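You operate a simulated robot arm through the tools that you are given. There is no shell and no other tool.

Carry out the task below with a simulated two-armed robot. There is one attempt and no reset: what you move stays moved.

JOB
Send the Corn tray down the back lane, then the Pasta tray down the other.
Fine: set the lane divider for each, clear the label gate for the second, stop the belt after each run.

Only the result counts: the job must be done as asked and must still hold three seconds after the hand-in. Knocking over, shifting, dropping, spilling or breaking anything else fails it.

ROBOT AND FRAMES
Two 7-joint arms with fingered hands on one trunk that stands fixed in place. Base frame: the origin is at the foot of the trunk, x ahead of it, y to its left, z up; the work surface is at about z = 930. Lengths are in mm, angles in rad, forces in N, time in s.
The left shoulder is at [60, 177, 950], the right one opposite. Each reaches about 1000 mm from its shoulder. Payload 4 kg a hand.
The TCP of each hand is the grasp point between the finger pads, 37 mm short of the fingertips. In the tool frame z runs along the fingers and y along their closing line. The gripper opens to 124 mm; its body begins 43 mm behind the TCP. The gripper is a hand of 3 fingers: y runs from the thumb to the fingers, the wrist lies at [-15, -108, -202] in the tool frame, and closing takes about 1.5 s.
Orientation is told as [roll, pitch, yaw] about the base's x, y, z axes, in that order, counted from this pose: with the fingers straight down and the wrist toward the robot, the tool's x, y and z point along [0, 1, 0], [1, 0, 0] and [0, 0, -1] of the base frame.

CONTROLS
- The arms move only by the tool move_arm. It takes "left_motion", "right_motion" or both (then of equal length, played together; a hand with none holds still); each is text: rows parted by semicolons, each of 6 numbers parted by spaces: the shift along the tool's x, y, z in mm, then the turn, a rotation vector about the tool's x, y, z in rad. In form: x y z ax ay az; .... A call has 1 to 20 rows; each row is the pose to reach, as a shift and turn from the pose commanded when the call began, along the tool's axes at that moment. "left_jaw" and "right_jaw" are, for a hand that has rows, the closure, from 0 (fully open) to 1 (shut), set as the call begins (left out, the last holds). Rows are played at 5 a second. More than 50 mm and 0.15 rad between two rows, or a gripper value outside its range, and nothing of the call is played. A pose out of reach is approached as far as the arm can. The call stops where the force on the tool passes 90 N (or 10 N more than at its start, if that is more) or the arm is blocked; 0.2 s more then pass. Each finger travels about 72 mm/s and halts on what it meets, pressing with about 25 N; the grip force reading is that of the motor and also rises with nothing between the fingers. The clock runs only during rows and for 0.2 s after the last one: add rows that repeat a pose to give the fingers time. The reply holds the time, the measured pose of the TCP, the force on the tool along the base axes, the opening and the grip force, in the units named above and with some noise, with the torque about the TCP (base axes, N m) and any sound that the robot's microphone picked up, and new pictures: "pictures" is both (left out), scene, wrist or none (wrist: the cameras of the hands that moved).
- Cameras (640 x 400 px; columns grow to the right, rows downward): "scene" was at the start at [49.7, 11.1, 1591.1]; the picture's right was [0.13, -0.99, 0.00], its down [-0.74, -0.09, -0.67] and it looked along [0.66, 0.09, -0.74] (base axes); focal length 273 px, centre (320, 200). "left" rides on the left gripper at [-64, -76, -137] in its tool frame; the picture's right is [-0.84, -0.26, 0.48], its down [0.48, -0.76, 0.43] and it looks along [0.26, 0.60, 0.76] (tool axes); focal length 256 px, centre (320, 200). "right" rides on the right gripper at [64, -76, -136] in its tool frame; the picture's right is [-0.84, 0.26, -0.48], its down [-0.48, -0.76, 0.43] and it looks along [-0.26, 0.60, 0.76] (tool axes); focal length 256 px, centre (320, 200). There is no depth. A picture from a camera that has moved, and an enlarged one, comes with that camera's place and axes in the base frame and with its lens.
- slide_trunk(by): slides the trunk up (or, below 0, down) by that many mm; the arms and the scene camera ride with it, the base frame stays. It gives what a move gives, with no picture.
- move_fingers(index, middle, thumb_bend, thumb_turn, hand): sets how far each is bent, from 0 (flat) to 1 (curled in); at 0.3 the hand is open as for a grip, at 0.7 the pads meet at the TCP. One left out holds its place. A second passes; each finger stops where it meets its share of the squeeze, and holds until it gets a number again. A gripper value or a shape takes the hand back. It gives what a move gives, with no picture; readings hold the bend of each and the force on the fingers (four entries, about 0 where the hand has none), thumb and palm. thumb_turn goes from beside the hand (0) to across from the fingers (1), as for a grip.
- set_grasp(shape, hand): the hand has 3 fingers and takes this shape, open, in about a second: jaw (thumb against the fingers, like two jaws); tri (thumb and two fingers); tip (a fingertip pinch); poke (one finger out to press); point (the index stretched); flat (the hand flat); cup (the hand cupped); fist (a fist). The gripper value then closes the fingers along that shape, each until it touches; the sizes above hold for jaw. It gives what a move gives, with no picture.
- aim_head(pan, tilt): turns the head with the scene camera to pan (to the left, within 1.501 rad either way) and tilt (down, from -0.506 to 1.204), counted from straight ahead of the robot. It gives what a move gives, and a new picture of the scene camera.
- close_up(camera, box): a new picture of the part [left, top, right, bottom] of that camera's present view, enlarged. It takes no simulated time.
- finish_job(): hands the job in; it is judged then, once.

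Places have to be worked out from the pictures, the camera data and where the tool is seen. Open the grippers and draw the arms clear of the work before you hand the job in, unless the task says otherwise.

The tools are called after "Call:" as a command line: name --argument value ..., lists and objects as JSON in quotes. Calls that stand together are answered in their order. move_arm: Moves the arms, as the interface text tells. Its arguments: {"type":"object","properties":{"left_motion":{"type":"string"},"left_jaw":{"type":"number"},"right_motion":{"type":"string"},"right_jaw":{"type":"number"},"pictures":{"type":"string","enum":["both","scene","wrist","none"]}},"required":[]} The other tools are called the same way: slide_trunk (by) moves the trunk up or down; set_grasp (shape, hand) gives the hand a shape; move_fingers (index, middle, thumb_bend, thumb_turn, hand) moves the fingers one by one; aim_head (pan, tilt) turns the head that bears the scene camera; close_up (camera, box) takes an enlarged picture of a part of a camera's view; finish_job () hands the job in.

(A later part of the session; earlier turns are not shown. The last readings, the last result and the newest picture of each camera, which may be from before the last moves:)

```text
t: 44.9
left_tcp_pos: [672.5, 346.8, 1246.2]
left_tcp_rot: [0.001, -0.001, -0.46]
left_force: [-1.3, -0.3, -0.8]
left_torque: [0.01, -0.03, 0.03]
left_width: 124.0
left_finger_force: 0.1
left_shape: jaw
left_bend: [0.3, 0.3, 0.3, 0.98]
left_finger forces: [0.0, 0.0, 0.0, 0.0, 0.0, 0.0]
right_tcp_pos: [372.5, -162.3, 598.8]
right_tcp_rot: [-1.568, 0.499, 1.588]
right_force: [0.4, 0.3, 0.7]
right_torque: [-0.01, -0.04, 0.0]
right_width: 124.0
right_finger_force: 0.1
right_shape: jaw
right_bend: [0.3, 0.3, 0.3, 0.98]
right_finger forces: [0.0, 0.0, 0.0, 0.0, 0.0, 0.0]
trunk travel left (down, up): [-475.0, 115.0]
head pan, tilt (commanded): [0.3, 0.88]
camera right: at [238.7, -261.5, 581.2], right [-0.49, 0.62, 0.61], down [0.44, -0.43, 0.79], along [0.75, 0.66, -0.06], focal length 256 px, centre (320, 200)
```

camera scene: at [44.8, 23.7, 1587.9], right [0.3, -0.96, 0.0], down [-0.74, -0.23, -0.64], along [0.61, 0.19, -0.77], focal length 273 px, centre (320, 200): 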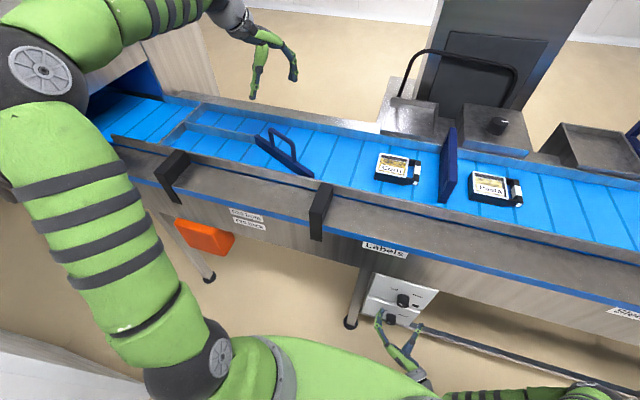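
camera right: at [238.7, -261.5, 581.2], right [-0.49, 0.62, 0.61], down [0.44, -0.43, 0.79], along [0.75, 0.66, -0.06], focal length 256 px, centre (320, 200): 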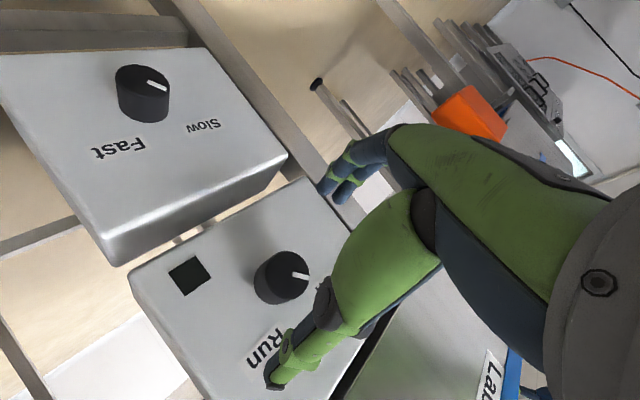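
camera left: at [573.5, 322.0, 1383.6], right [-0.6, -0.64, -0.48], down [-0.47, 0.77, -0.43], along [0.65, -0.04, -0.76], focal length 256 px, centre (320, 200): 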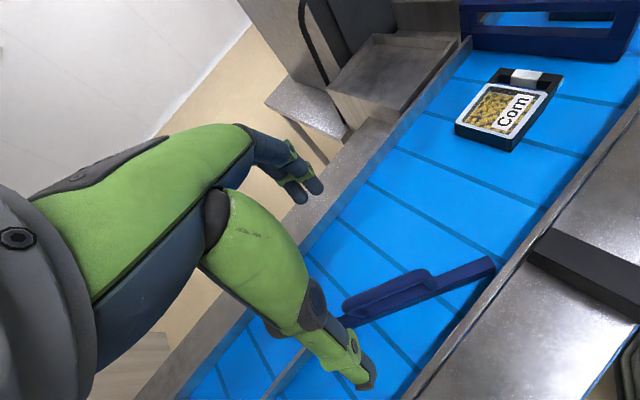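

The arm tracks at -2.07 rad. I'll advance to the knob (stopping 4 mm short of the panel as before) and then close on it.

Call:
move_arm --right_motion "0 0 15 0 0 0; 0 0 30 0 0 0; 0 0 45 0 0 0; 0 0 57 0 0 0; 0 0 67 0 0 0; 0 0 67 0 0 0" --pictures "wrist"

Call:
close_up --camera "right" --box '[200, 140, 440, 330]'

```text
t: 46.3
left_tcp_pos: [671.5, 346.6, 1245.8]
left_tcp_rot: [0.0, 0.002, -0.459]
left_force: [0.3, -0.2, -0.4]
left_torque: [0.06, -0.01, -0.01]
left_width: 123.8
left_finger_force: 0.1
left_shape: jaw
left_bend: [0.3, 0.3, 0.3, 0.98]
left_finger forces: [0.1, 0.0, 0.2, 0.0, 0.1, 0.0]
right_tcp_pos: [440.7, -161.9, 600.6]
right_tcp_rot: [-1.569, 0.498, 1.586]
right_force: [1.1, -0.1, 0.0]
right_torque: [0.03, 0.04, 0.03]
right_width: 123.6
right_finger_force: 0.0
right_shape: jaw
right_bend: [0.3, 0.3, 0.3, 0.98]
right_finger forces: [0.1, 0.1, 0.0, 0.0, 0.1, 0.0]
trunk travel left (down, up): [-475.0, 115.0]
head pan, tilt (commanded): [0.3, 0.88]
camera right: at [306.3, -260.5, 581.7], right [-0.49, 0.62, 0.61], down [0.44, -0.43, 0.79], along [0.75, 0.66, -0.06], focal length 256 px, centre (320, 200)
```

right: 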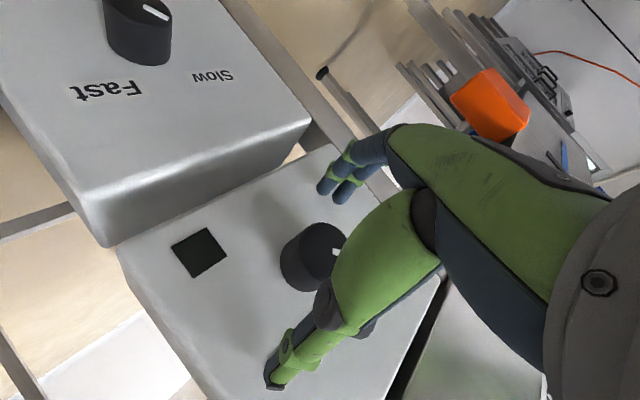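

```text
2.11 times, centred on (320, 235) of right
camera zoom: at [306.3, -260.5, 581.7], right [-0.49, 0.62, 0.61], down [0.44, -0.43, 0.79], along [0.75, 0.66, -0.06], focal length 539 px, centre (320, 126)
```

zoom: 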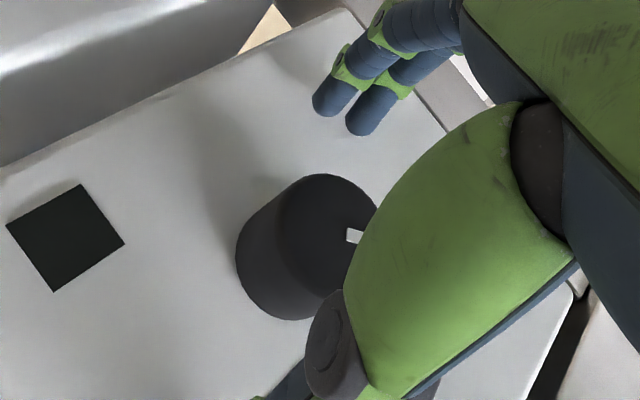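

The fingers straddle the knob without contact. I'll close the jaw on it.

Call:
move_arm --right_motion "0 0 0 0 0 0; 0 0 0 0 0 0; 0 0 0 0 0 0; 0 0 0 0 0 0; 0 0 0 0 0 0; 0 0 0 0 0 0; 0 0 0 0 0 0; 0 0 0 0 0 0" --right_jaw 1.0 --pictures "wrist"

Call:
close_up --camera "right" --box '[200, 140, 440, 330]'

```text
t: 48.1
left_tcp_pos: [672.2, 346.9, 1245.8]
left_tcp_rot: [0.0, 0.001, -0.461]
left_force: [0.0, 0.3, 0.7]
left_torque: [-0.03, 0.0, 0.0]
left_width: 123.8
left_finger_force: 0.1
left_shape: jaw
left_bend: [0.3, 0.3, 0.3, 0.98]
left_finger forces: [0.1, 0.0, 0.0, 0.0, 0.1, 0.0]
right_tcp_pos: [439.8, -159.9, 599.6]
right_tcp_rot: [-1.568, 0.496, 1.589]
right_force: [-4.8, 5.6, -5.2]
right_torque: [0.01, 0.11, 0.13]
right_width: 63.0
right_finger_force: 25.2
right_shape: jaw
right_bend: [0.53, 0.56, 0.52, 0.99]
right_finger forces: [14.9, 8.2, 0.0, 0.0, 18.0, 0.0]
trunk travel left (down, up): [-475.0, 115.0]
head pan, tilt (commanded): [0.3, 0.88]
camera right: at [305.8, -260.1, 581.6], right [-0.49, 0.62, 0.61], down [0.44, -0.43, 0.79], along [0.75, 0.66, -0.06], focal length 256 px, centre (320, 200)
```

right: 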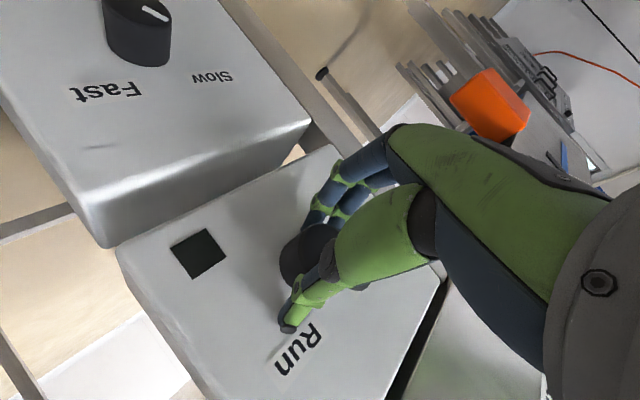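

```text
2.11 times, centred on (320, 235) of right
camera zoom: at [305.8, -260.1, 581.6], right [-0.49, 0.62, 0.61], down [0.44, -0.43, 0.79], along [0.75, 0.66, -0.06], focal length 539 px, centre (320, 126)
```

zoom: 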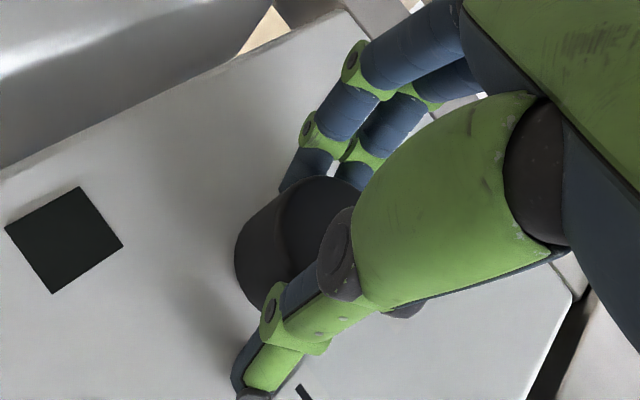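

The grip is firm. I'll turn clockwise by 0.7 rad first and check the pointer and belt.

Call:
move_arm --right_motion "0 0 0 0 0 0.12; 0 0 0 0 0 0.24; 0 0 0 0 0 0.36; 0 0 0 0 0 0.48; 0 0 0 0 0 0.6; 0 0 0 0 0 0.7"

Call:
close_up --camera "right" --box '[200, 140, 440, 330]'

```text
t: 49.5
left_tcp_pos: [672.0, 346.9, 1246.6]
left_tcp_rot: [0.0, 0.0, -0.457]
left_force: [0.5, 0.4, -0.3]
left_torque: [0.0, 0.02, -0.02]
left_width: 123.7
left_finger_force: 0.0
left_shape: jaw
left_bend: [0.3, 0.3, 0.3, 0.98]
left_finger forces: [0.0, 0.1, 0.1, 0.0, 0.0, 0.0]
right_tcp_pos: [441.4, -161.3, 600.5]
right_tcp_rot: [-1.569, -0.205, 1.588]
right_force: [-9.5, 8.3, -10.1]
right_torque: [-0.35, 0.02, 0.2]
right_width: 62.8
right_finger_force: 24.6
right_shape: jaw
right_bend: [0.53, 0.56, 0.53, 1.0]
right_finger forces: [17.6, 6.8, 0.0, 0.1, 25.7, 0.0]
trunk travel left (down, up): [-475.0, 115.0]
head pan, tilt (commanded): [0.3, 0.88]
camera scene: at [44.6, 24.1, 1587.9], right [0.3, -0.96, 0.0], down [-0.74, -0.23, -0.64], along [0.61, 0.19, -0.77], focal length 273 px, centre (320, 200)
camera right: at [305.1, -224.8, 523.5], right [-0.48, 0.07, 0.87], down [0.45, -0.83, 0.32], along [0.75, 0.55, 0.37], focal length 256 px, centre (320, 200)
```

scene: 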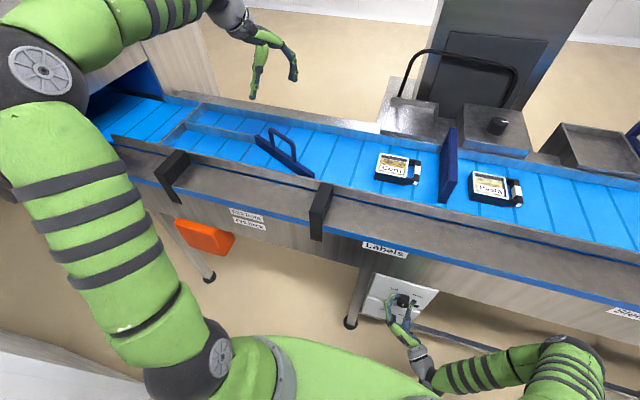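
right: 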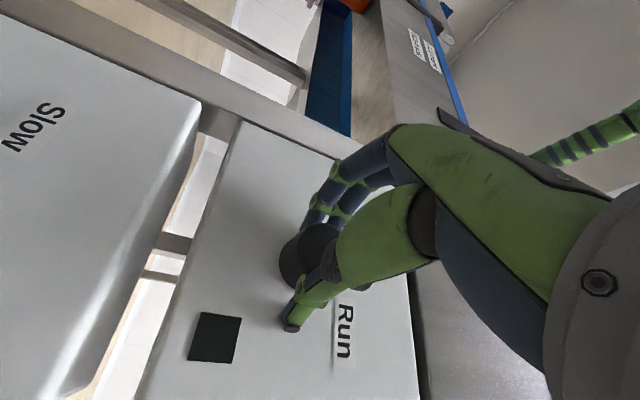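

```text
2.11 times, centred on (320, 235) of right
camera zoom: at [305.1, -224.8, 523.5], right [-0.48, 0.07, 0.87], down [0.45, -0.83, 0.32], along [0.75, 0.55, 0.37], focal length 539 px, centre (320, 126)
```

zoom: 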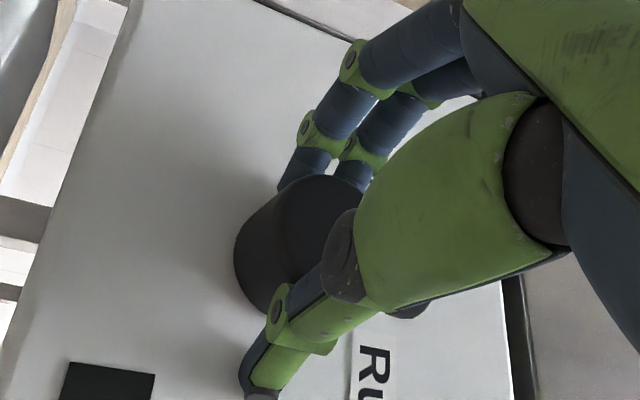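

The wrist turned with a small reaction torque, so the knob is probably following; the belt hasn't moved yet. I'll continue turning by another 0.7 rad.

Call:
move_arm --right_motion "0 0 0 0 0 0.12; 0 0 0 0 0 0.24; 0 0 0 0 0 0.36; 0 0 0 0 0 0.48; 0 0 0 0 0 0.6; 0 0 0 0 0 0.7"

Call:
close_up --camera "right" --box '[200, 140, 440, 330]'

```text
t: 50.9
left_tcp_pos: [671.2, 347.8, 1246.7]
left_tcp_rot: [0.0, 0.0, -0.46]
left_force: [-0.1, 0.3, -0.3]
left_torque: [0.02, 0.0, -0.01]
left_width: 123.9
left_finger_force: 0.1
left_shape: jaw
left_bend: [0.3, 0.3, 0.3, 0.98]
left_finger forces: [0.0, 0.0, 0.1, 0.0, 0.0, 0.1]
right_tcp_pos: [441.2, -160.4, 600.1]
right_tcp_rot: [-1.569, -0.905, 1.588]
right_force: [-10.7, 9.4, -3.1]
right_torque: [-0.24, -0.18, 0.18]
right_width: 63.0
right_finger_force: 24.5
right_shape: jaw
right_bend: [0.53, 0.56, 0.52, 1.0]
right_finger forces: [16.4, 7.4, 0.0, 0.1, 28.0, 0.1]
trunk travel left (down, up): [-475.0, 115.0]
head pan, tilt (commanded): [0.3, 0.88]
camera scene: at [44.3, 24.2, 1587.9], right [0.3, -0.96, 0.0], down [-0.74, -0.23, -0.64], along [0.61, 0.19, -0.77], focal length 273 px, centre (320, 200)
camera right: at [304.2, -160.1, 501.9], right [-0.47, -0.51, 0.72], down [0.45, -0.84, -0.3], along [0.76, 0.18, 0.63], focal length 256 px, centre (320, 200)
```

scene: 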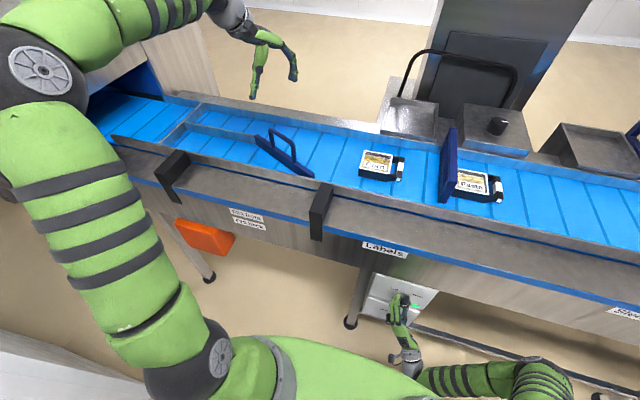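
right: 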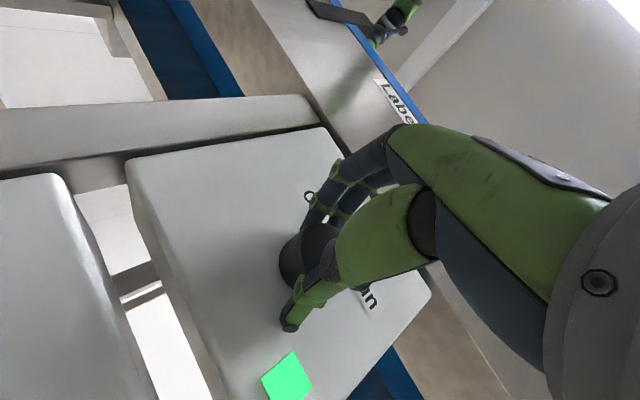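

```text
2.11 times, centred on (320, 235) of right
camera zoom: at [304.2, -160.1, 501.9], right [-0.47, -0.51, 0.72], down [0.45, -0.84, -0.3], along [0.76, 0.18, 0.63], focal length 539 px, centre (320, 126)
```

zoom: 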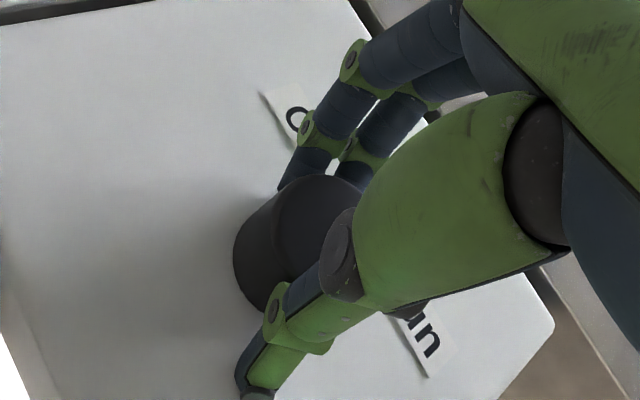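

The indicator is lit green and the Corn tray is moving left, with the Pasta tray coming up to the closed gate. I'll hold the knob and let time pass in short steps while watching.

Call:
move_arm --right_motion "0 0 0 0 0 0; 0 0 0 0 0 0; 0 0 0 0 0 0; 0 0 0 0 0 0; 0 0 0 0 0 0" --pictures "scene"

```text
t: 52.1
left_tcp_pos: [671.8, 347.0, 1246.8]
left_tcp_rot: [0.001, 0.001, -0.458]
left_force: [0.2, -0.1, -0.2]
left_torque: [-0.02, 0.0, -0.02]
left_width: 123.7
left_finger_force: 0.1
left_shape: jaw
left_bend: [0.3, 0.3, 0.3, 0.98]
left_finger forces: [0.0, 0.0, 0.0, 0.0, 0.0, 0.1]
right_tcp_pos: [441.8, -161.3, 598.6]
right_tcp_rot: [-1.569, -0.905, 1.586]
right_force: [-9.9, 8.1, -2.3]
right_torque: [-0.21, -0.21, 0.14]
right_width: 63.1
right_finger_force: 25.0
right_shape: jaw
right_bend: [0.53, 0.56, 0.52, 1.0]
right_finger forces: [16.0, 7.4, 0.1, 0.0, 27.9, 0.1]
trunk travel left (down, up): [-475.0, 115.0]
head pan, tilt (commanded): [0.3, 0.88]
camera scene: at [44.2, 24.1, 1587.9], right [0.3, -0.96, 0.0], down [-0.74, -0.23, -0.64], along [0.61, 0.19, -0.77], focal length 273 px, centre (320, 200)
```

scene: 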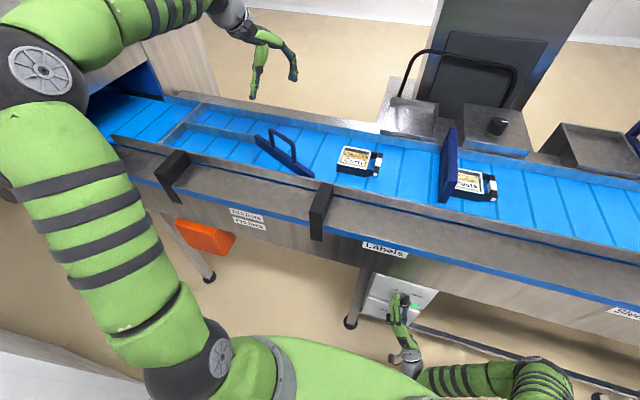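

The Corn moves roughly 60 mm/s and the Pasta is held at the gate. I'll continue waiting, watching as it reaches the divider.

Call:
move_arm --right_motion "0 0 0 0 0 0; 0 0 0 0 0 0; 0 0 0 0 0 0; 0 0 0 0 0 0; 0 0 0 0 0 0; 0 0 0 0 0 0; 0 0 0 0 0 0; 0 0 0 0 0 0; 0 0 0 0 0 0; 0 0 0 0 0 0" --pictures "scene"

Call:
close_up --camera "scene" --box '[230, 100, 430, 220]'

```text
t: 54.3
left_tcp_pos: [672.3, 346.5, 1247.0]
left_tcp_rot: [0.0, 0.0, -0.46]
left_force: [-0.8, 0.1, -0.7]
left_torque: [0.02, -0.03, 0.04]
left_width: 123.8
left_finger_force: 0.0
left_shape: jaw
left_bend: [0.3, 0.3, 0.3, 0.98]
left_finger forces: [0.0, 0.0, 0.0, 0.0, 0.0, 0.1]
right_tcp_pos: [440.5, -159.7, 600.0]
right_tcp_rot: [-1.567, -0.902, 1.584]
right_force: [-10.6, 6.9, -2.0]
right_torque: [-0.25, -0.22, 0.12]
right_width: 62.7
right_finger_force: 24.5
right_shape: jaw
right_bend: [0.53, 0.56, 0.52, 1.0]
right_finger forces: [15.8, 7.5, 0.0, 0.1, 27.8, 0.0]
trunk travel left (down, up): [-475.0, 115.0]
head pan, tilt (commanded): [0.3, 0.88]
camera scene: at [44.3, 24.1, 1587.9], right [0.3, -0.96, 0.0], down [-0.74, -0.23, -0.64], along [0.61, 0.19, -0.77], focal length 273 px, centre (320, 200)
```

scene: 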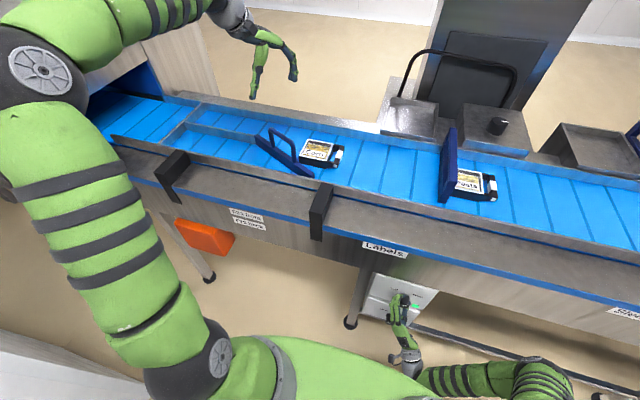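

```text
3.20 times, centred on (330, 160) of scene
camera zoom: at [44.3, 24.1, 1587.9], right [0.3, -0.96, 0.0], down [-0.74, -0.23, -0.64], along [0.61, 0.19, -0.77], focal length 875 px, centre (288, 328)
```

zoom: 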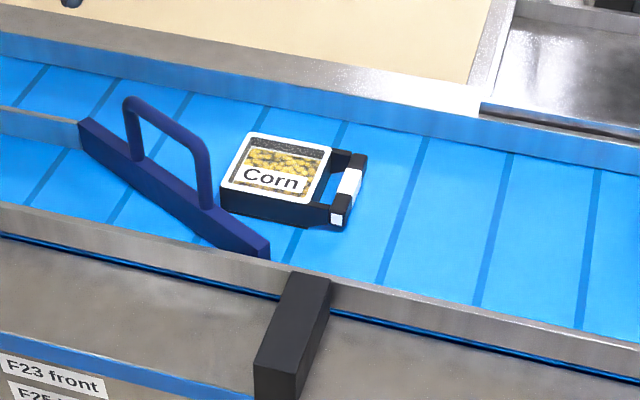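

The Corn tray is about to touch the divider and slide along it. I'll continue in shorter steps to watch it deflect.

Call:
move_arm --right_motion "0 0 0 0 0 0; 0 0 0 0 0 0; 0 0 0 0 0 0; 0 0 0 0 0 0; 0 0 0 0 0 0; 0 0 0 0 0 0; 0 0 0 0 0 0; 0 0 0 0 0 0" --pictures "scene"

Call:
close_up --camera "scene" --box '[180, 80, 380, 200]'

```text
t: 56.1
left_tcp_pos: [672.4, 346.8, 1245.9]
left_tcp_rot: [0.001, 0.001, -0.459]
left_force: [-0.6, 0.2, 0.6]
left_torque: [0.01, 0.03, -0.01]
left_width: 123.8
left_finger_force: 0.0
left_shape: jaw
left_bend: [0.3, 0.3, 0.3, 0.98]
left_finger forces: [0.0, 0.0, 0.0, 0.0, 0.1, 0.0]
right_tcp_pos: [440.5, -161.4, 600.5]
right_tcp_rot: [-1.569, -0.902, 1.584]
right_force: [-9.3, 6.8, -1.4]
right_torque: [-0.2, -0.24, 0.11]
right_width: 63.0
right_finger_force: 24.6
right_shape: jaw
right_bend: [0.53, 0.56, 0.52, 1.0]
right_finger forces: [15.8, 7.4, 0.0, 0.0, 27.6, 0.0]
trunk travel left (down, up): [-475.0, 115.0]
head pan, tilt (commanded): [0.3, 0.88]
camera scene: at [44.3, 24.1, 1587.9], right [0.3, -0.96, 0.0], down [-0.74, -0.23, -0.64], along [0.61, 0.19, -0.77], focal length 273 px, centre (320, 200)
```

scene: 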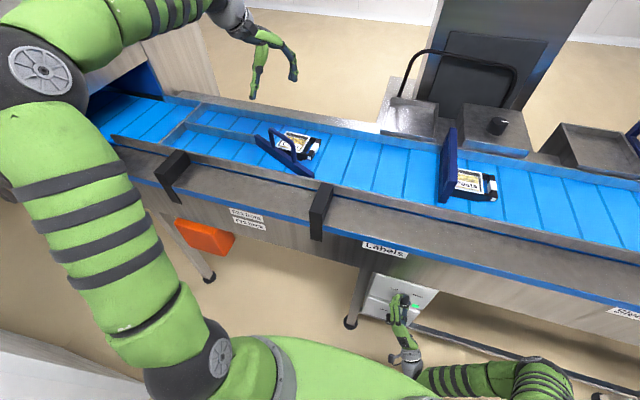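

```text
3.20 times, centred on (280, 140) of scene
camera zoom: at [44.3, 24.1, 1587.9], right [0.3, -0.96, 0.0], down [-0.74, -0.23, -0.64], along [0.61, 0.19, -0.77], focal length 875 px, centre (448, 392)
```

zoom: 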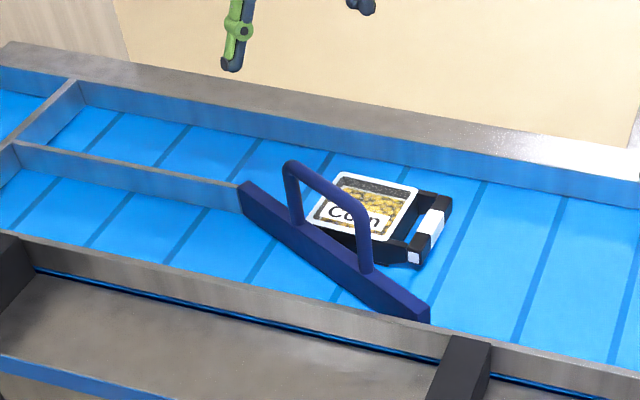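

The Corn tray aligned to the divider and is sliding toward the back lane. I'll continue.

Call:
move_arm --right_motion "0 0 0 0 0 0; 0 0 0 0 0 0; 0 0 0 0 0 0; 0 0 0 0 0 0; 0 0 0 0 0 0; 0 0 0 0 0 0; 0 0 0 0 0 0; 0 0 0 0 0 0; 0 0 0 0 0 0; 0 0 0 0 0 0" --pictures "scene"

Call:
close_up --camera "scene" --box '[180, 80, 380, 200]'

```text
t: 58.3
left_tcp_pos: [672.0, 346.7, 1246.5]
left_tcp_rot: [0.0, -0.001, -0.458]
left_force: [-0.3, -1.0, 0.1]
left_torque: [0.02, 0.0, 0.02]
left_width: 123.7
left_finger_force: 0.0
left_shape: jaw
left_bend: [0.3, 0.3, 0.3, 0.98]
left_finger forces: [0.1, 0.1, 0.0, 0.1, 0.1, 0.0]
right_tcp_pos: [442.2, -161.0, 599.6]
right_tcp_rot: [-1.568, -0.904, 1.583]
right_force: [-10.5, 7.1, -2.0]
right_torque: [-0.2, -0.22, 0.12]
right_width: 63.2
right_finger_force: 25.3
right_shape: jaw
right_bend: [0.53, 0.56, 0.52, 1.0]
right_finger forces: [15.8, 7.5, 0.0, 0.1, 27.7, 0.1]
trunk travel left (down, up): [-475.0, 115.0]
head pan, tilt (commanded): [0.3, 0.88]
camera scene: at [44.3, 24.1, 1587.9], right [0.3, -0.96, 0.0], down [-0.74, -0.23, -0.64], along [0.61, 0.19, -0.77], focal length 273 px, centre (320, 200)
```

scene: 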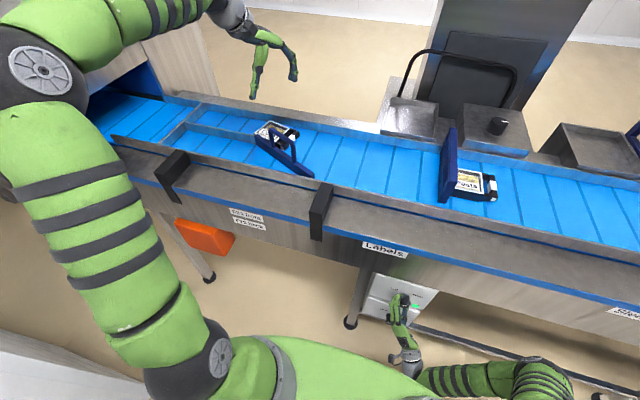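

```text
3.20 times, centred on (280, 140) of scene
camera zoom: at [44.3, 24.1, 1587.9], right [0.3, -0.96, 0.0], down [-0.74, -0.23, -0.64], along [0.61, 0.19, -0.77], focal length 875 px, centre (448, 392)
```

zoom: 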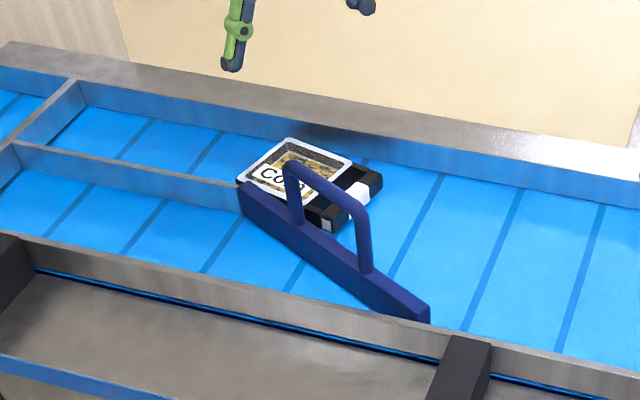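

The tray is entering the back lane at a slant. I'll keep running and watch for any jam.

Call:
move_arm --right_motion "0 0 0 0 0 0; 0 0 0 0 0 0; 0 0 0 0 0 0; 0 0 0 0 0 0; 0 0 0 0 0 0; 0 0 0 0 0 0; 0 0 0 0 0 0; 0 0 0 0 0 0; 0 0 0 0 0 0; 0 0 0 0 0 0" --pictures "scene"

Call:
close_up --camera "scene" --box '[150, 70, 350, 190]'

```text
t: 60.5
left_tcp_pos: [671.3, 346.3, 1246.8]
left_tcp_rot: [0.0, -0.001, -0.458]
left_force: [0.1, -0.4, -0.1]
left_torque: [0.04, -0.01, 0.0]
left_width: 123.9
left_finger_force: 0.0
left_shape: jaw
left_bend: [0.3, 0.3, 0.3, 0.98]
left_finger forces: [0.1, 0.0, 0.0, 0.0, 0.1, 0.0]
right_tcp_pos: [440.1, -160.5, 599.7]
right_tcp_rot: [-1.569, -0.904, 1.585]
right_force: [-10.3, 6.7, -2.0]
right_torque: [-0.19, -0.21, 0.14]
right_width: 63.1
right_finger_force: 24.3
right_shape: jaw
right_bend: [0.53, 0.56, 0.52, 1.0]
right_finger forces: [15.8, 7.5, 0.0, 0.0, 27.7, 0.0]
trunk travel left (down, up): [-475.0, 115.0]
head pan, tilt (commanded): [0.3, 0.88]
camera scene: at [44.3, 24.1, 1587.9], right [0.3, -0.96, 0.0], down [-0.74, -0.23, -0.64], along [0.61, 0.19, -0.77], focal length 273 px, centre (320, 200)
```

scene: 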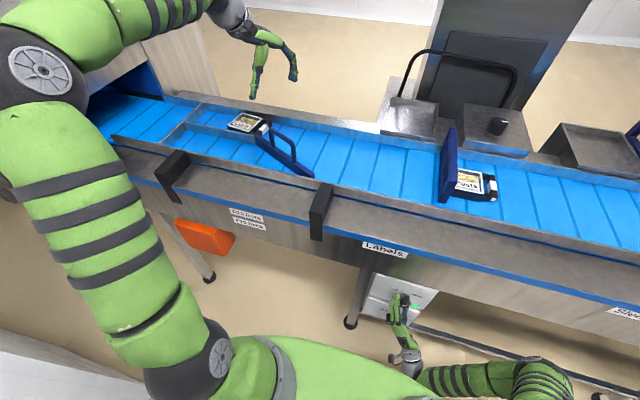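

```text
3.20 times, centred on (250, 130) of scene
camera zoom: at [44.3, 24.1, 1587.9], right [0.3, -0.96, 0.0], down [-0.74, -0.23, -0.64], along [0.61, 0.19, -0.77], focal length 875 px, centre (544, 424)
```

zoom: 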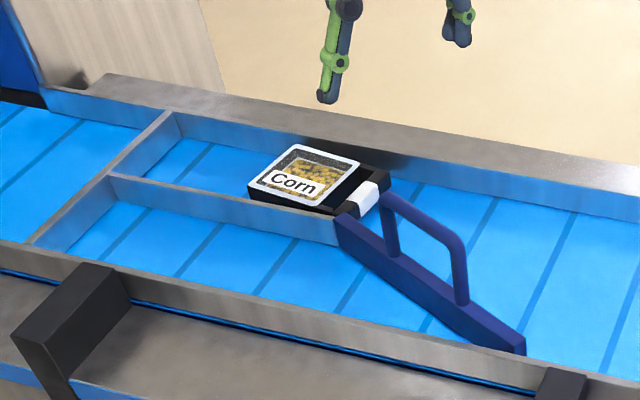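

The Corn tray is inside the back lane now, squaring itself. I'll keep running until it reaches the end wall.

Call:
move_arm --right_motion "0 0 0 0 0 0; 0 0 0 0 0 0; 0 0 0 0 0 0; 0 0 0 0 0 0; 0 0 0 0 0 0; 0 0 0 0 0 0; 0 0 0 0 0 0; 0 0 0 0 0 0; 0 0 0 0 0 0; 0 0 0 0 0 0; 0 0 0 0 0 0; 0 0 0 0 0 0" --pictures "scene"

Call:
close_up --camera "scene" --box '[150, 70, 350, 190]'

```text
t: 63.1
left_tcp_pos: [671.3, 347.3, 1246.2]
left_tcp_rot: [-0.001, 0.0, -0.46]
left_force: [-0.2, 0.0, -0.1]
left_torque: [0.01, 0.01, -0.01]
left_width: 123.9
left_finger_force: 0.1
left_shape: jaw
left_bend: [0.3, 0.3, 0.3, 0.98]
left_finger forces: [0.1, 0.1, 0.0, 0.0, 0.0, 0.0]
right_tcp_pos: [441.6, -161.8, 599.9]
right_tcp_rot: [-1.569, -0.901, 1.586]
right_force: [-9.4, 7.8, -2.0]
right_torque: [-0.21, -0.19, 0.16]
right_width: 62.9
right_finger_force: 24.8
right_shape: jaw
right_bend: [0.53, 0.56, 0.52, 1.0]
right_finger forces: [15.8, 7.4, 0.0, 0.1, 27.7, 0.0]
trunk travel left (down, up): [-475.0, 115.0]
head pan, tilt (commanded): [0.3, 0.88]
camera scene: at [44.3, 24.1, 1587.9], right [0.3, -0.96, 0.0], down [-0.74, -0.23, -0.64], along [0.61, 0.19, -0.77], focal length 273 px, centre (320, 200)
```

scene: 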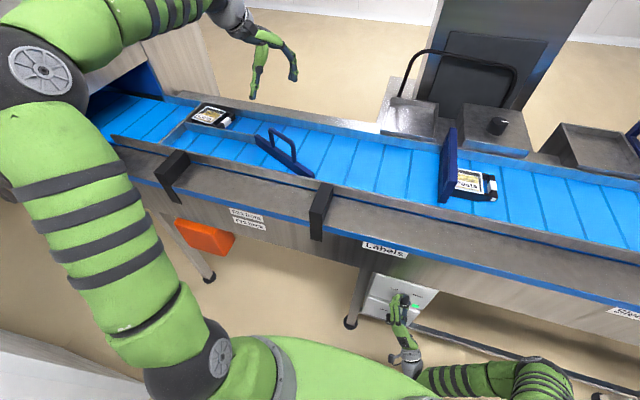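

```text
3.20 times, centred on (250, 130) of scene
camera zoom: at [44.3, 24.1, 1587.9], right [0.3, -0.96, 0.0], down [-0.74, -0.23, -0.64], along [0.61, 0.19, -0.77], focal length 875 px, centre (544, 424)
```

zoom: 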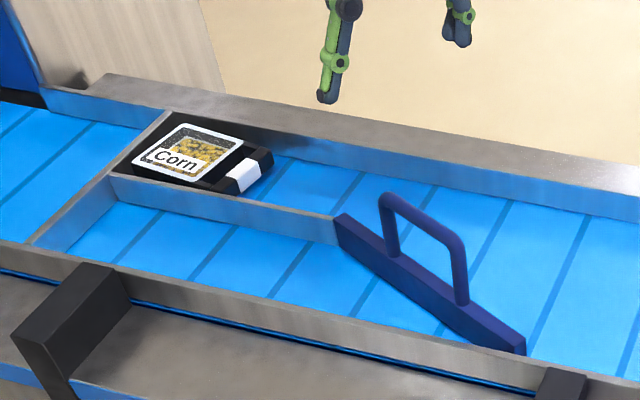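

The Corn tray is at the end of the back lane. I'll turn the knob back counter-clockwise to Off.

Call:
move_arm --right_motion "0 0 0 0 0 -0.12; 0 0 0 0 0 -0.24; 0 0 0 0 0 -0.36; 0 0 0 0 0 -0.48; 0 0 0 0 0 -0.6; 0 0 0 0 0 -0.72; 0 0 0 0 0 -0.84; 0 0 0 0 0 -0.96; 0 0 0 0 0 -1.08; 0 0 0 0 0 -1.2; 0 0 0 0 0 -1.32; 0 0 0 0 0 -1.4"

Call:
close_up --camera "scene" --box '[150, 70, 350, 190]'

Call:
close_up --camera "right" --box '[160, 140, 440, 340]'

```text
t: 65.7
left_tcp_pos: [671.6, 346.3, 1246.3]
left_tcp_rot: [0.0, 0.0, -0.461]
left_force: [1.0, -0.4, -0.1]
left_torque: [-0.01, 0.0, 0.0]
left_width: 123.7
left_finger_force: 0.0
left_shape: jaw
left_bend: [0.3, 0.3, 0.3, 0.98]
left_finger forces: [0.0, 0.0, 0.1, 0.0, 0.1, 0.0]
right_tcp_pos: [440.8, -161.7, 600.2]
right_tcp_rot: [-1.57, 0.501, 1.589]
right_force: [-5.1, 9.0, 2.9]
right_torque: [0.2, 0.16, 0.21]
right_width: 63.1
right_finger_force: 25.2
right_shape: jaw
right_bend: [0.53, 0.56, 0.53, 0.98]
right_finger forces: [14.7, 10.2, 0.0, 0.0, 26.8, 0.1]
trunk travel left (down, up): [-475.0, 115.0]
head pan, tilt (commanded): [0.3, 0.88]
camera scene: at [44.4, 24.3, 1587.8], right [0.3, -0.96, 0.0], down [-0.74, -0.23, -0.64], along [0.61, 0.19, -0.77], focal length 273 px, centre (320, 200)
camera right: at [305.2, -260.6, 581.8], right [-0.49, 0.62, 0.61], down [0.44, -0.43, 0.79], along [0.75, 0.66, -0.06], focal length 256 px, centre (320, 200)
```

scene: 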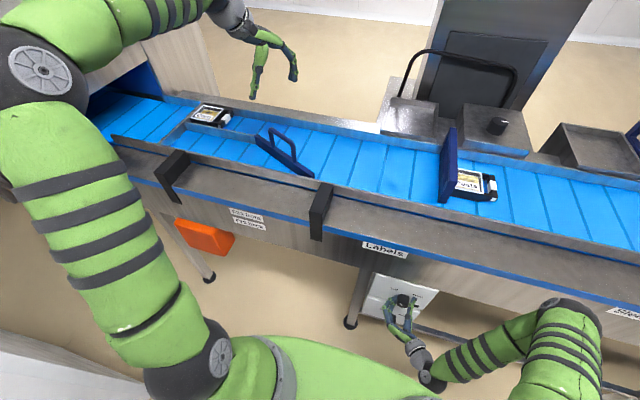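
right: 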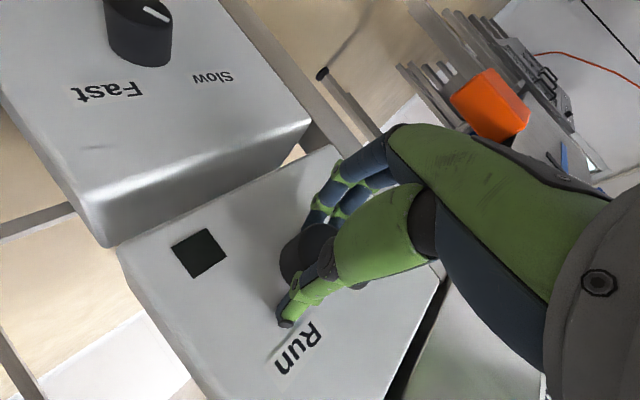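

```text
3.20 times, centred on (250, 130) of scene
camera zoom: at [44.4, 24.3, 1587.8], right [0.3, -0.96, 0.0], down [-0.74, -0.23, -0.64], along [0.61, 0.19, -0.77], focal length 875 px, centre (544, 424)
```

zoom: 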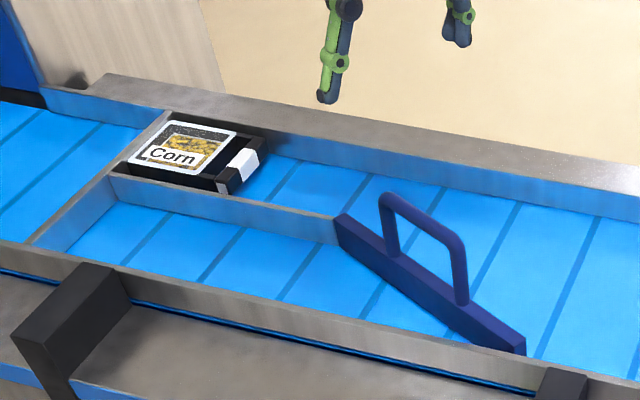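

```text
2.00 times, centred on (300, 240) of right
camera zoom: at [305.2, -260.6, 581.8], right [-0.49, 0.62, 0.61], down [0.44, -0.43, 0.79], along [0.75, 0.66, -0.06], focal length 512 px, centre (360, 120)
```

zoom: 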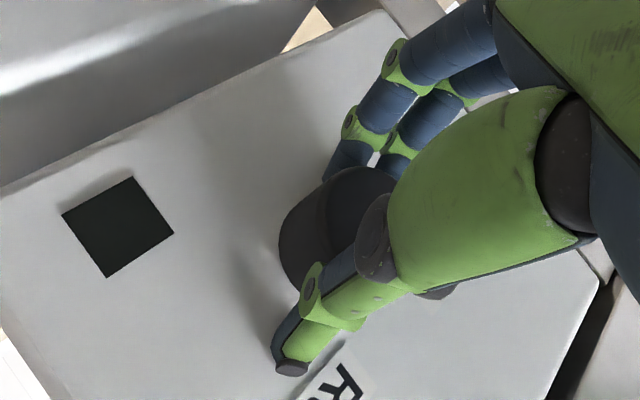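

The indicator is dark and the Corn tray rests at the end of the back lane. The right hand keeps its grip on the knob for the next run. Now I'll lower the left hand back over the divider handle in the same pose it had when it let go.

Call:
move_arm --left_motion "0 0 40 0 0 0; 0 0 80 0 0 0; 0 0 120 0 0 0; 0 0 150 0 0 0; 0 0 175 0 0 0; 0 0 200 0 0 0; 0 0 200 0 0 0" --left_jaw 0.0

```text
t: 67.3
left_tcp_pos: [672.4, 344.6, 1046.8]
left_tcp_rot: [0.002, 0.0, -0.458]
left_force: [0.6, 0.6, 0.3]
left_torque: [0.0, -0.03, 0.0]
left_width: 123.9
left_finger_force: 0.1
left_shape: jaw
left_bend: [0.3, 0.3, 0.3, 0.98]
left_finger forces: [0.0, 0.0, 0.1, 0.1, 0.0, 0.0]
right_tcp_pos: [441.0, -160.2, 599.8]
right_tcp_rot: [-1.568, 0.499, 1.586]
right_force: [-8.2, 7.7, 1.0]
right_torque: [0.17, 0.14, 0.16]
right_width: 63.2
right_finger_force: 24.9
right_shape: jaw
right_bend: [0.53, 0.56, 0.53, 0.98]
right_finger forces: [14.7, 9.8, 0.1, 0.0, 28.5, 0.0]
trunk travel left (down, up): [-475.0, 115.0]
head pan, tilt (commanded): [0.3, 0.88]
camera scene: at [44.3, 24.2, 1587.9], right [0.3, -0.96, 0.0], down [-0.74, -0.23, -0.64], along [0.61, 0.19, -0.77], focal length 273 px, centre (320, 200)
camera left: at [574.7, 320.0, 1183.0], right [-0.6, -0.64, -0.48], down [-0.47, 0.77, -0.44], along [0.65, -0.04, -0.76], focal length 256 px, centre (320, 200)
```

scene: 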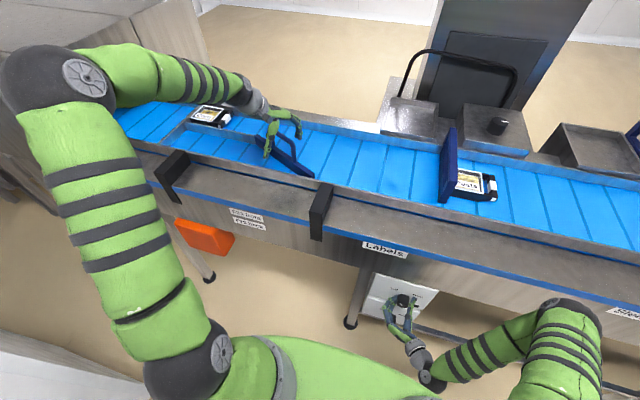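
left: 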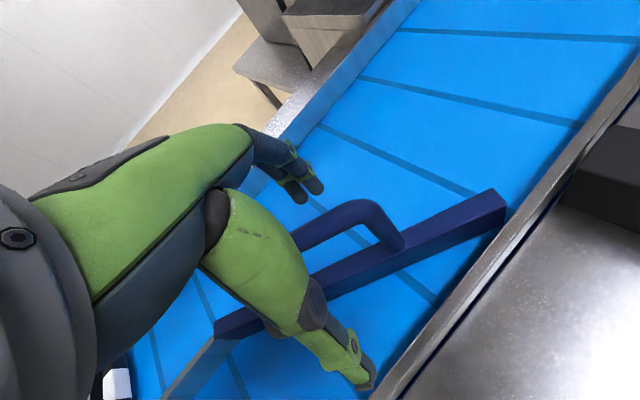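

The handle sits between thumb and fingers as before. I'll close the left hand on it.

Call:
move_arm --left_motion "0 0 0 0 0 0; 0 0 0 0 0 0; 0 0 0 0 0 0; 0 0 0 0 0 0; 0 0 0 0 0 0; 0 0 0 0 0 0; 0 0 0 0 0 0; 0 0 0 0 0 0" --left_jaw 1.0 --pictures "wrist"

```text
t: 69.1
left_tcp_pos: [673.6, 344.5, 1044.6]
left_tcp_rot: [0.0, -0.001, -0.46]
left_force: [-3.2, 1.7, -5.2]
left_torque: [0.0, -0.01, 0.14]
left_width: 1.3
left_finger_force: 25.1
left_shape: jaw
left_bend: [0.7, 0.7, 0.65, 1.0]
left_finger forces: [14.7, 0.0, 0.0, 0.1, 19.1, 0.0]
right_tcp_pos: [439.6, -161.3, 600.1]
right_tcp_rot: [-1.57, 0.499, 1.587]
right_force: [-8.6, 6.3, 0.9]
right_torque: [0.14, 0.13, 0.17]
right_width: 63.4
right_finger_force: 25.3
right_shape: jaw
right_bend: [0.53, 0.56, 0.53, 0.98]
right_finger forces: [14.7, 9.7, 0.1, 0.0, 28.8, 0.0]
trunk travel left (down, up): [-475.0, 115.0]
head pan, tilt (commanded): [0.3, 0.88]
camera left: at [574.5, 320.3, 1182.7], right [-0.6, -0.64, -0.48], down [-0.47, 0.77, -0.43], along [0.65, -0.04, -0.76], focal length 256 px, centre (320, 200)
```

left: 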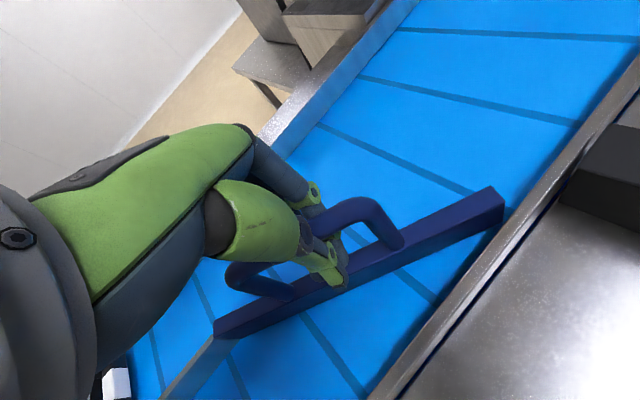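

The handle is caged again. I'll swing the divider the other way along its arc, toward the back rail, first to about the middle.

Call:
move_arm --left_motion "0.3 9.7 0 0 0 -0.06; 1.2 19.3 0 0 0 -0.12; 2.6 28.8 0 0 0 -0.18; 4.6 38.3 0 0 0 -0.24; 7.2 47.6 0 0 0 -0.3; 10.3 56.7 0 0 0 -0.36; 14 65.6 0 0 0 -0.42; 18.2 74.3 0 0 0 -0.48; 22.9 82.8 0 0 0 -0.54; 28.1 91 0 0 0 -0.6; 28.1 91 0 0 0 -0.6"

```text
t: 71.5
left_tcp_pos: [766.1, 327.3, 1046.6]
left_tcp_rot: [0.0, -0.001, 0.139]
left_force: [0.3, -18.1, -17.0]
left_torque: [0.16, 0.14, -0.03]
left_width: 0.7
left_finger_force: 25.0
left_shape: jaw
left_bend: [0.7, 0.7, 0.66, 1.0]
left_finger forces: [18.2, 0.0, 0.0, 0.0, 20.4, 0.0]
right_tcp_pos: [438.3, -162.0, 599.2]
right_tcp_rot: [-1.568, 0.497, 1.588]
right_force: [-13.7, 11.4, 3.9]
right_torque: [0.16, 0.07, 0.14]
right_width: 63.3
right_finger_force: 25.0
right_shape: jaw
right_bend: [0.53, 0.56, 0.53, 0.99]
right_finger forces: [14.0, 11.0, 0.1, 0.1, 28.9, 0.1]
trunk travel left (down, up): [-475.0, 115.0]
head pan, tilt (commanded): [0.3, 0.88]
camera scene: at [45.5, 22.9, 1587.8], right [0.3, -0.96, 0.0], down [-0.74, -0.23, -0.64], along [0.61, 0.19, -0.77], focal length 273 px, centre (320, 200)
camera left: at [698.2, 252.8, 1183.6], right [-0.14, -0.87, -0.48], down [-0.82, 0.37, -0.43], along [0.56, 0.34, -0.76], focal length 256 px, centre (320, 200)
```

scene: 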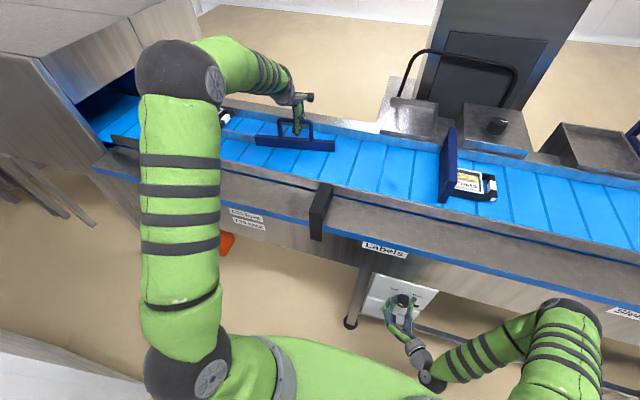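
left: 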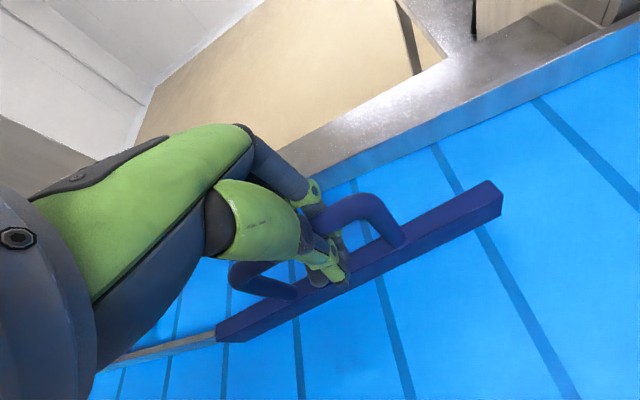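

It follows, with a little side friction. I'll continue the swing to the back, easing the hand a few millimetres along the bar, until it meets its stop.

Call:
move_arm --left_motion "-3 4 0 0 0 -0.025; -4 8 0 0 0 -0.05; -4 12.1 0 0 0 -0.075; -4 16.1 0 0 0 -0.1; -3 20.1 0 0 0 -0.125; -3 24.1 0 0 0 -0.15; -2 28.1 0 0 0 -0.175; -2 32 0 0 0 -0.2; -1 35.9 0 0 0 -0.225; 0 39.8 0 0 0 -0.25; 0 39.8 0 0 0 -0.25"

```text
t: 73.9
left_tcp_pos: [805.4, 336.2, 1046.7]
left_tcp_rot: [0.001, 0.0, 0.39]
left_force: [0.9, -3.1, -12.2]
left_torque: [0.08, 0.09, 0.17]
left_width: 0.6
left_finger_force: 25.3
left_shape: jaw
left_bend: [0.7, 0.7, 0.66, 1.0]
left_finger forces: [19.1, 0.0, 0.1, 0.0, 19.9, 0.1]
right_tcp_pos: [441.1, -160.8, 599.8]
right_tcp_rot: [-1.57, 0.499, 1.587]
right_force: [-16.1, 4.5, 1.0]
right_torque: [0.13, 0.08, 0.05]
right_width: 63.1
right_finger_force: 25.1
right_shape: jaw
right_bend: [0.53, 0.56, 0.53, 0.99]
right_finger forces: [13.8, 9.2, 0.0, 0.0, 31.3, 0.1]
trunk travel left (down, up): [-475.0, 115.0]
head pan, tilt (commanded): [0.3, 0.88]
camera scene: at [45.2, 24.1, 1587.8], right [0.3, -0.96, 0.0], down [-0.74, -0.23, -0.64], along [0.61, 0.19, -0.77], focal length 273 px, centre (320, 200)
camera left: at [758.5, 247.2, 1183.2], right [0.08, -0.87, -0.48], down [-0.89, 0.16, -0.43], along [0.45, 0.46, -0.76], focal length 256 px, centre (320, 200)
```

scene: 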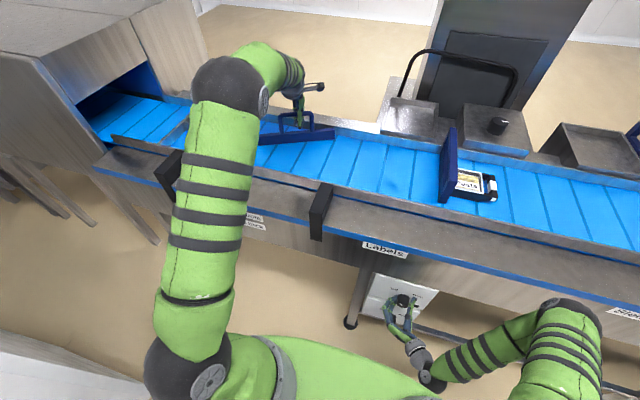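
left: 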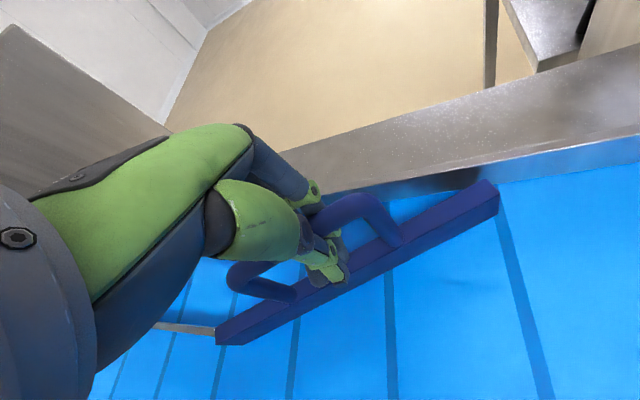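

The free end is nearly at the back rail. I'll move the last few hundredths of a radian until contact.

Call:
move_arm --left_motion "0 4 0 0 0 -0.025; 0.2 8 0 0 0 -0.05; 0.4 12 0 0 0 -0.075; 0.4 12 0 0 0 -0.075"

Call:
close_up --camera "left" --box '[200, 140, 540, 360]'

```text
t: 74.9
left_tcp_pos: [815.3, 338.3, 1046.4]
left_tcp_rot: [0.003, 0.003, 0.463]
left_force: [-27.2, -16.1, -14.0]
left_torque: [0.12, 0.06, -0.12]
left_width: 3.5
left_finger_force: 24.4
left_shape: jaw
left_bend: [0.7, 0.7, 0.64, 1.0]
left_finger forces: [9.8, 0.0, 0.1, 0.0, 38.1, 0.0]
right_tcp_pos: [440.1, -161.6, 599.8]
right_tcp_rot: [-1.571, 0.496, 1.586]
right_force: [-5.2, 9.5, -4.7]
right_torque: [0.07, 0.25, 0.32]
right_width: 63.3
right_finger_force: 24.7
right_shape: jaw
right_bend: [0.53, 0.56, 0.53, 0.99]
right_finger forces: [16.4, 10.0, 0.0, 0.0, 22.8, 0.1]
trunk travel left (down, up): [-475.0, 115.0]
head pan, tilt (commanded): [0.3, 0.88]
camera scene: at [42.8, 22.8, 1587.8], right [0.3, -0.96, 0.0], down [-0.74, -0.23, -0.64], along [0.61, 0.19, -0.77], focal length 273 px, centre (320, 200)
camera left: at [774.1, 246.7, 1184.0], right [0.14, -0.86, -0.48], down [-0.9, 0.09, -0.43], along [0.42, 0.5, -0.76], focal length 256 px, centre (320, 200)
```

scene: 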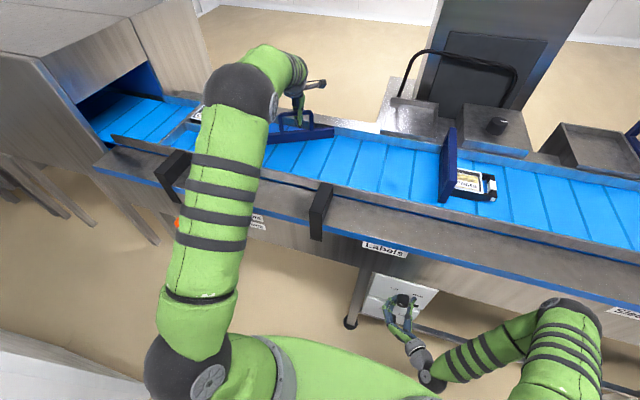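
left: 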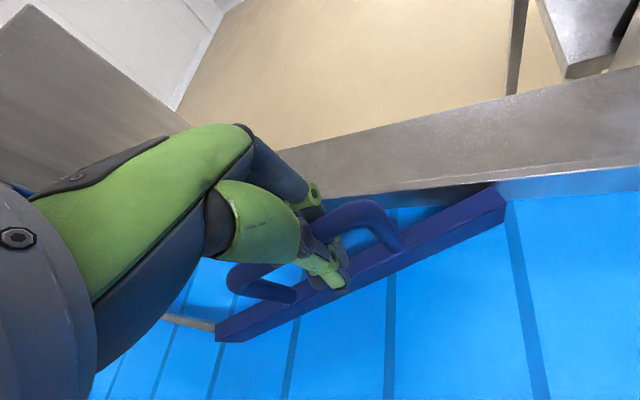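

```text
1.82 times, centred on (370, 250) of left
camera zoom: at [774.1, 246.7, 1184.0], right [0.14, -0.86, -0.48], down [-0.9, 0.09, -0.43], along [0.42, 0.5, -0.76], focal length 465 px, centre (229, 109)
```

zoom: 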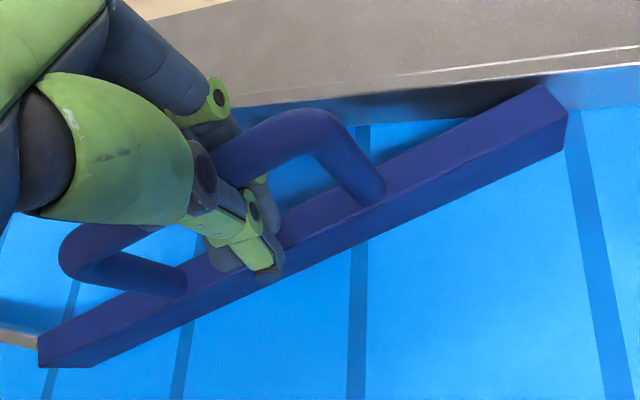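

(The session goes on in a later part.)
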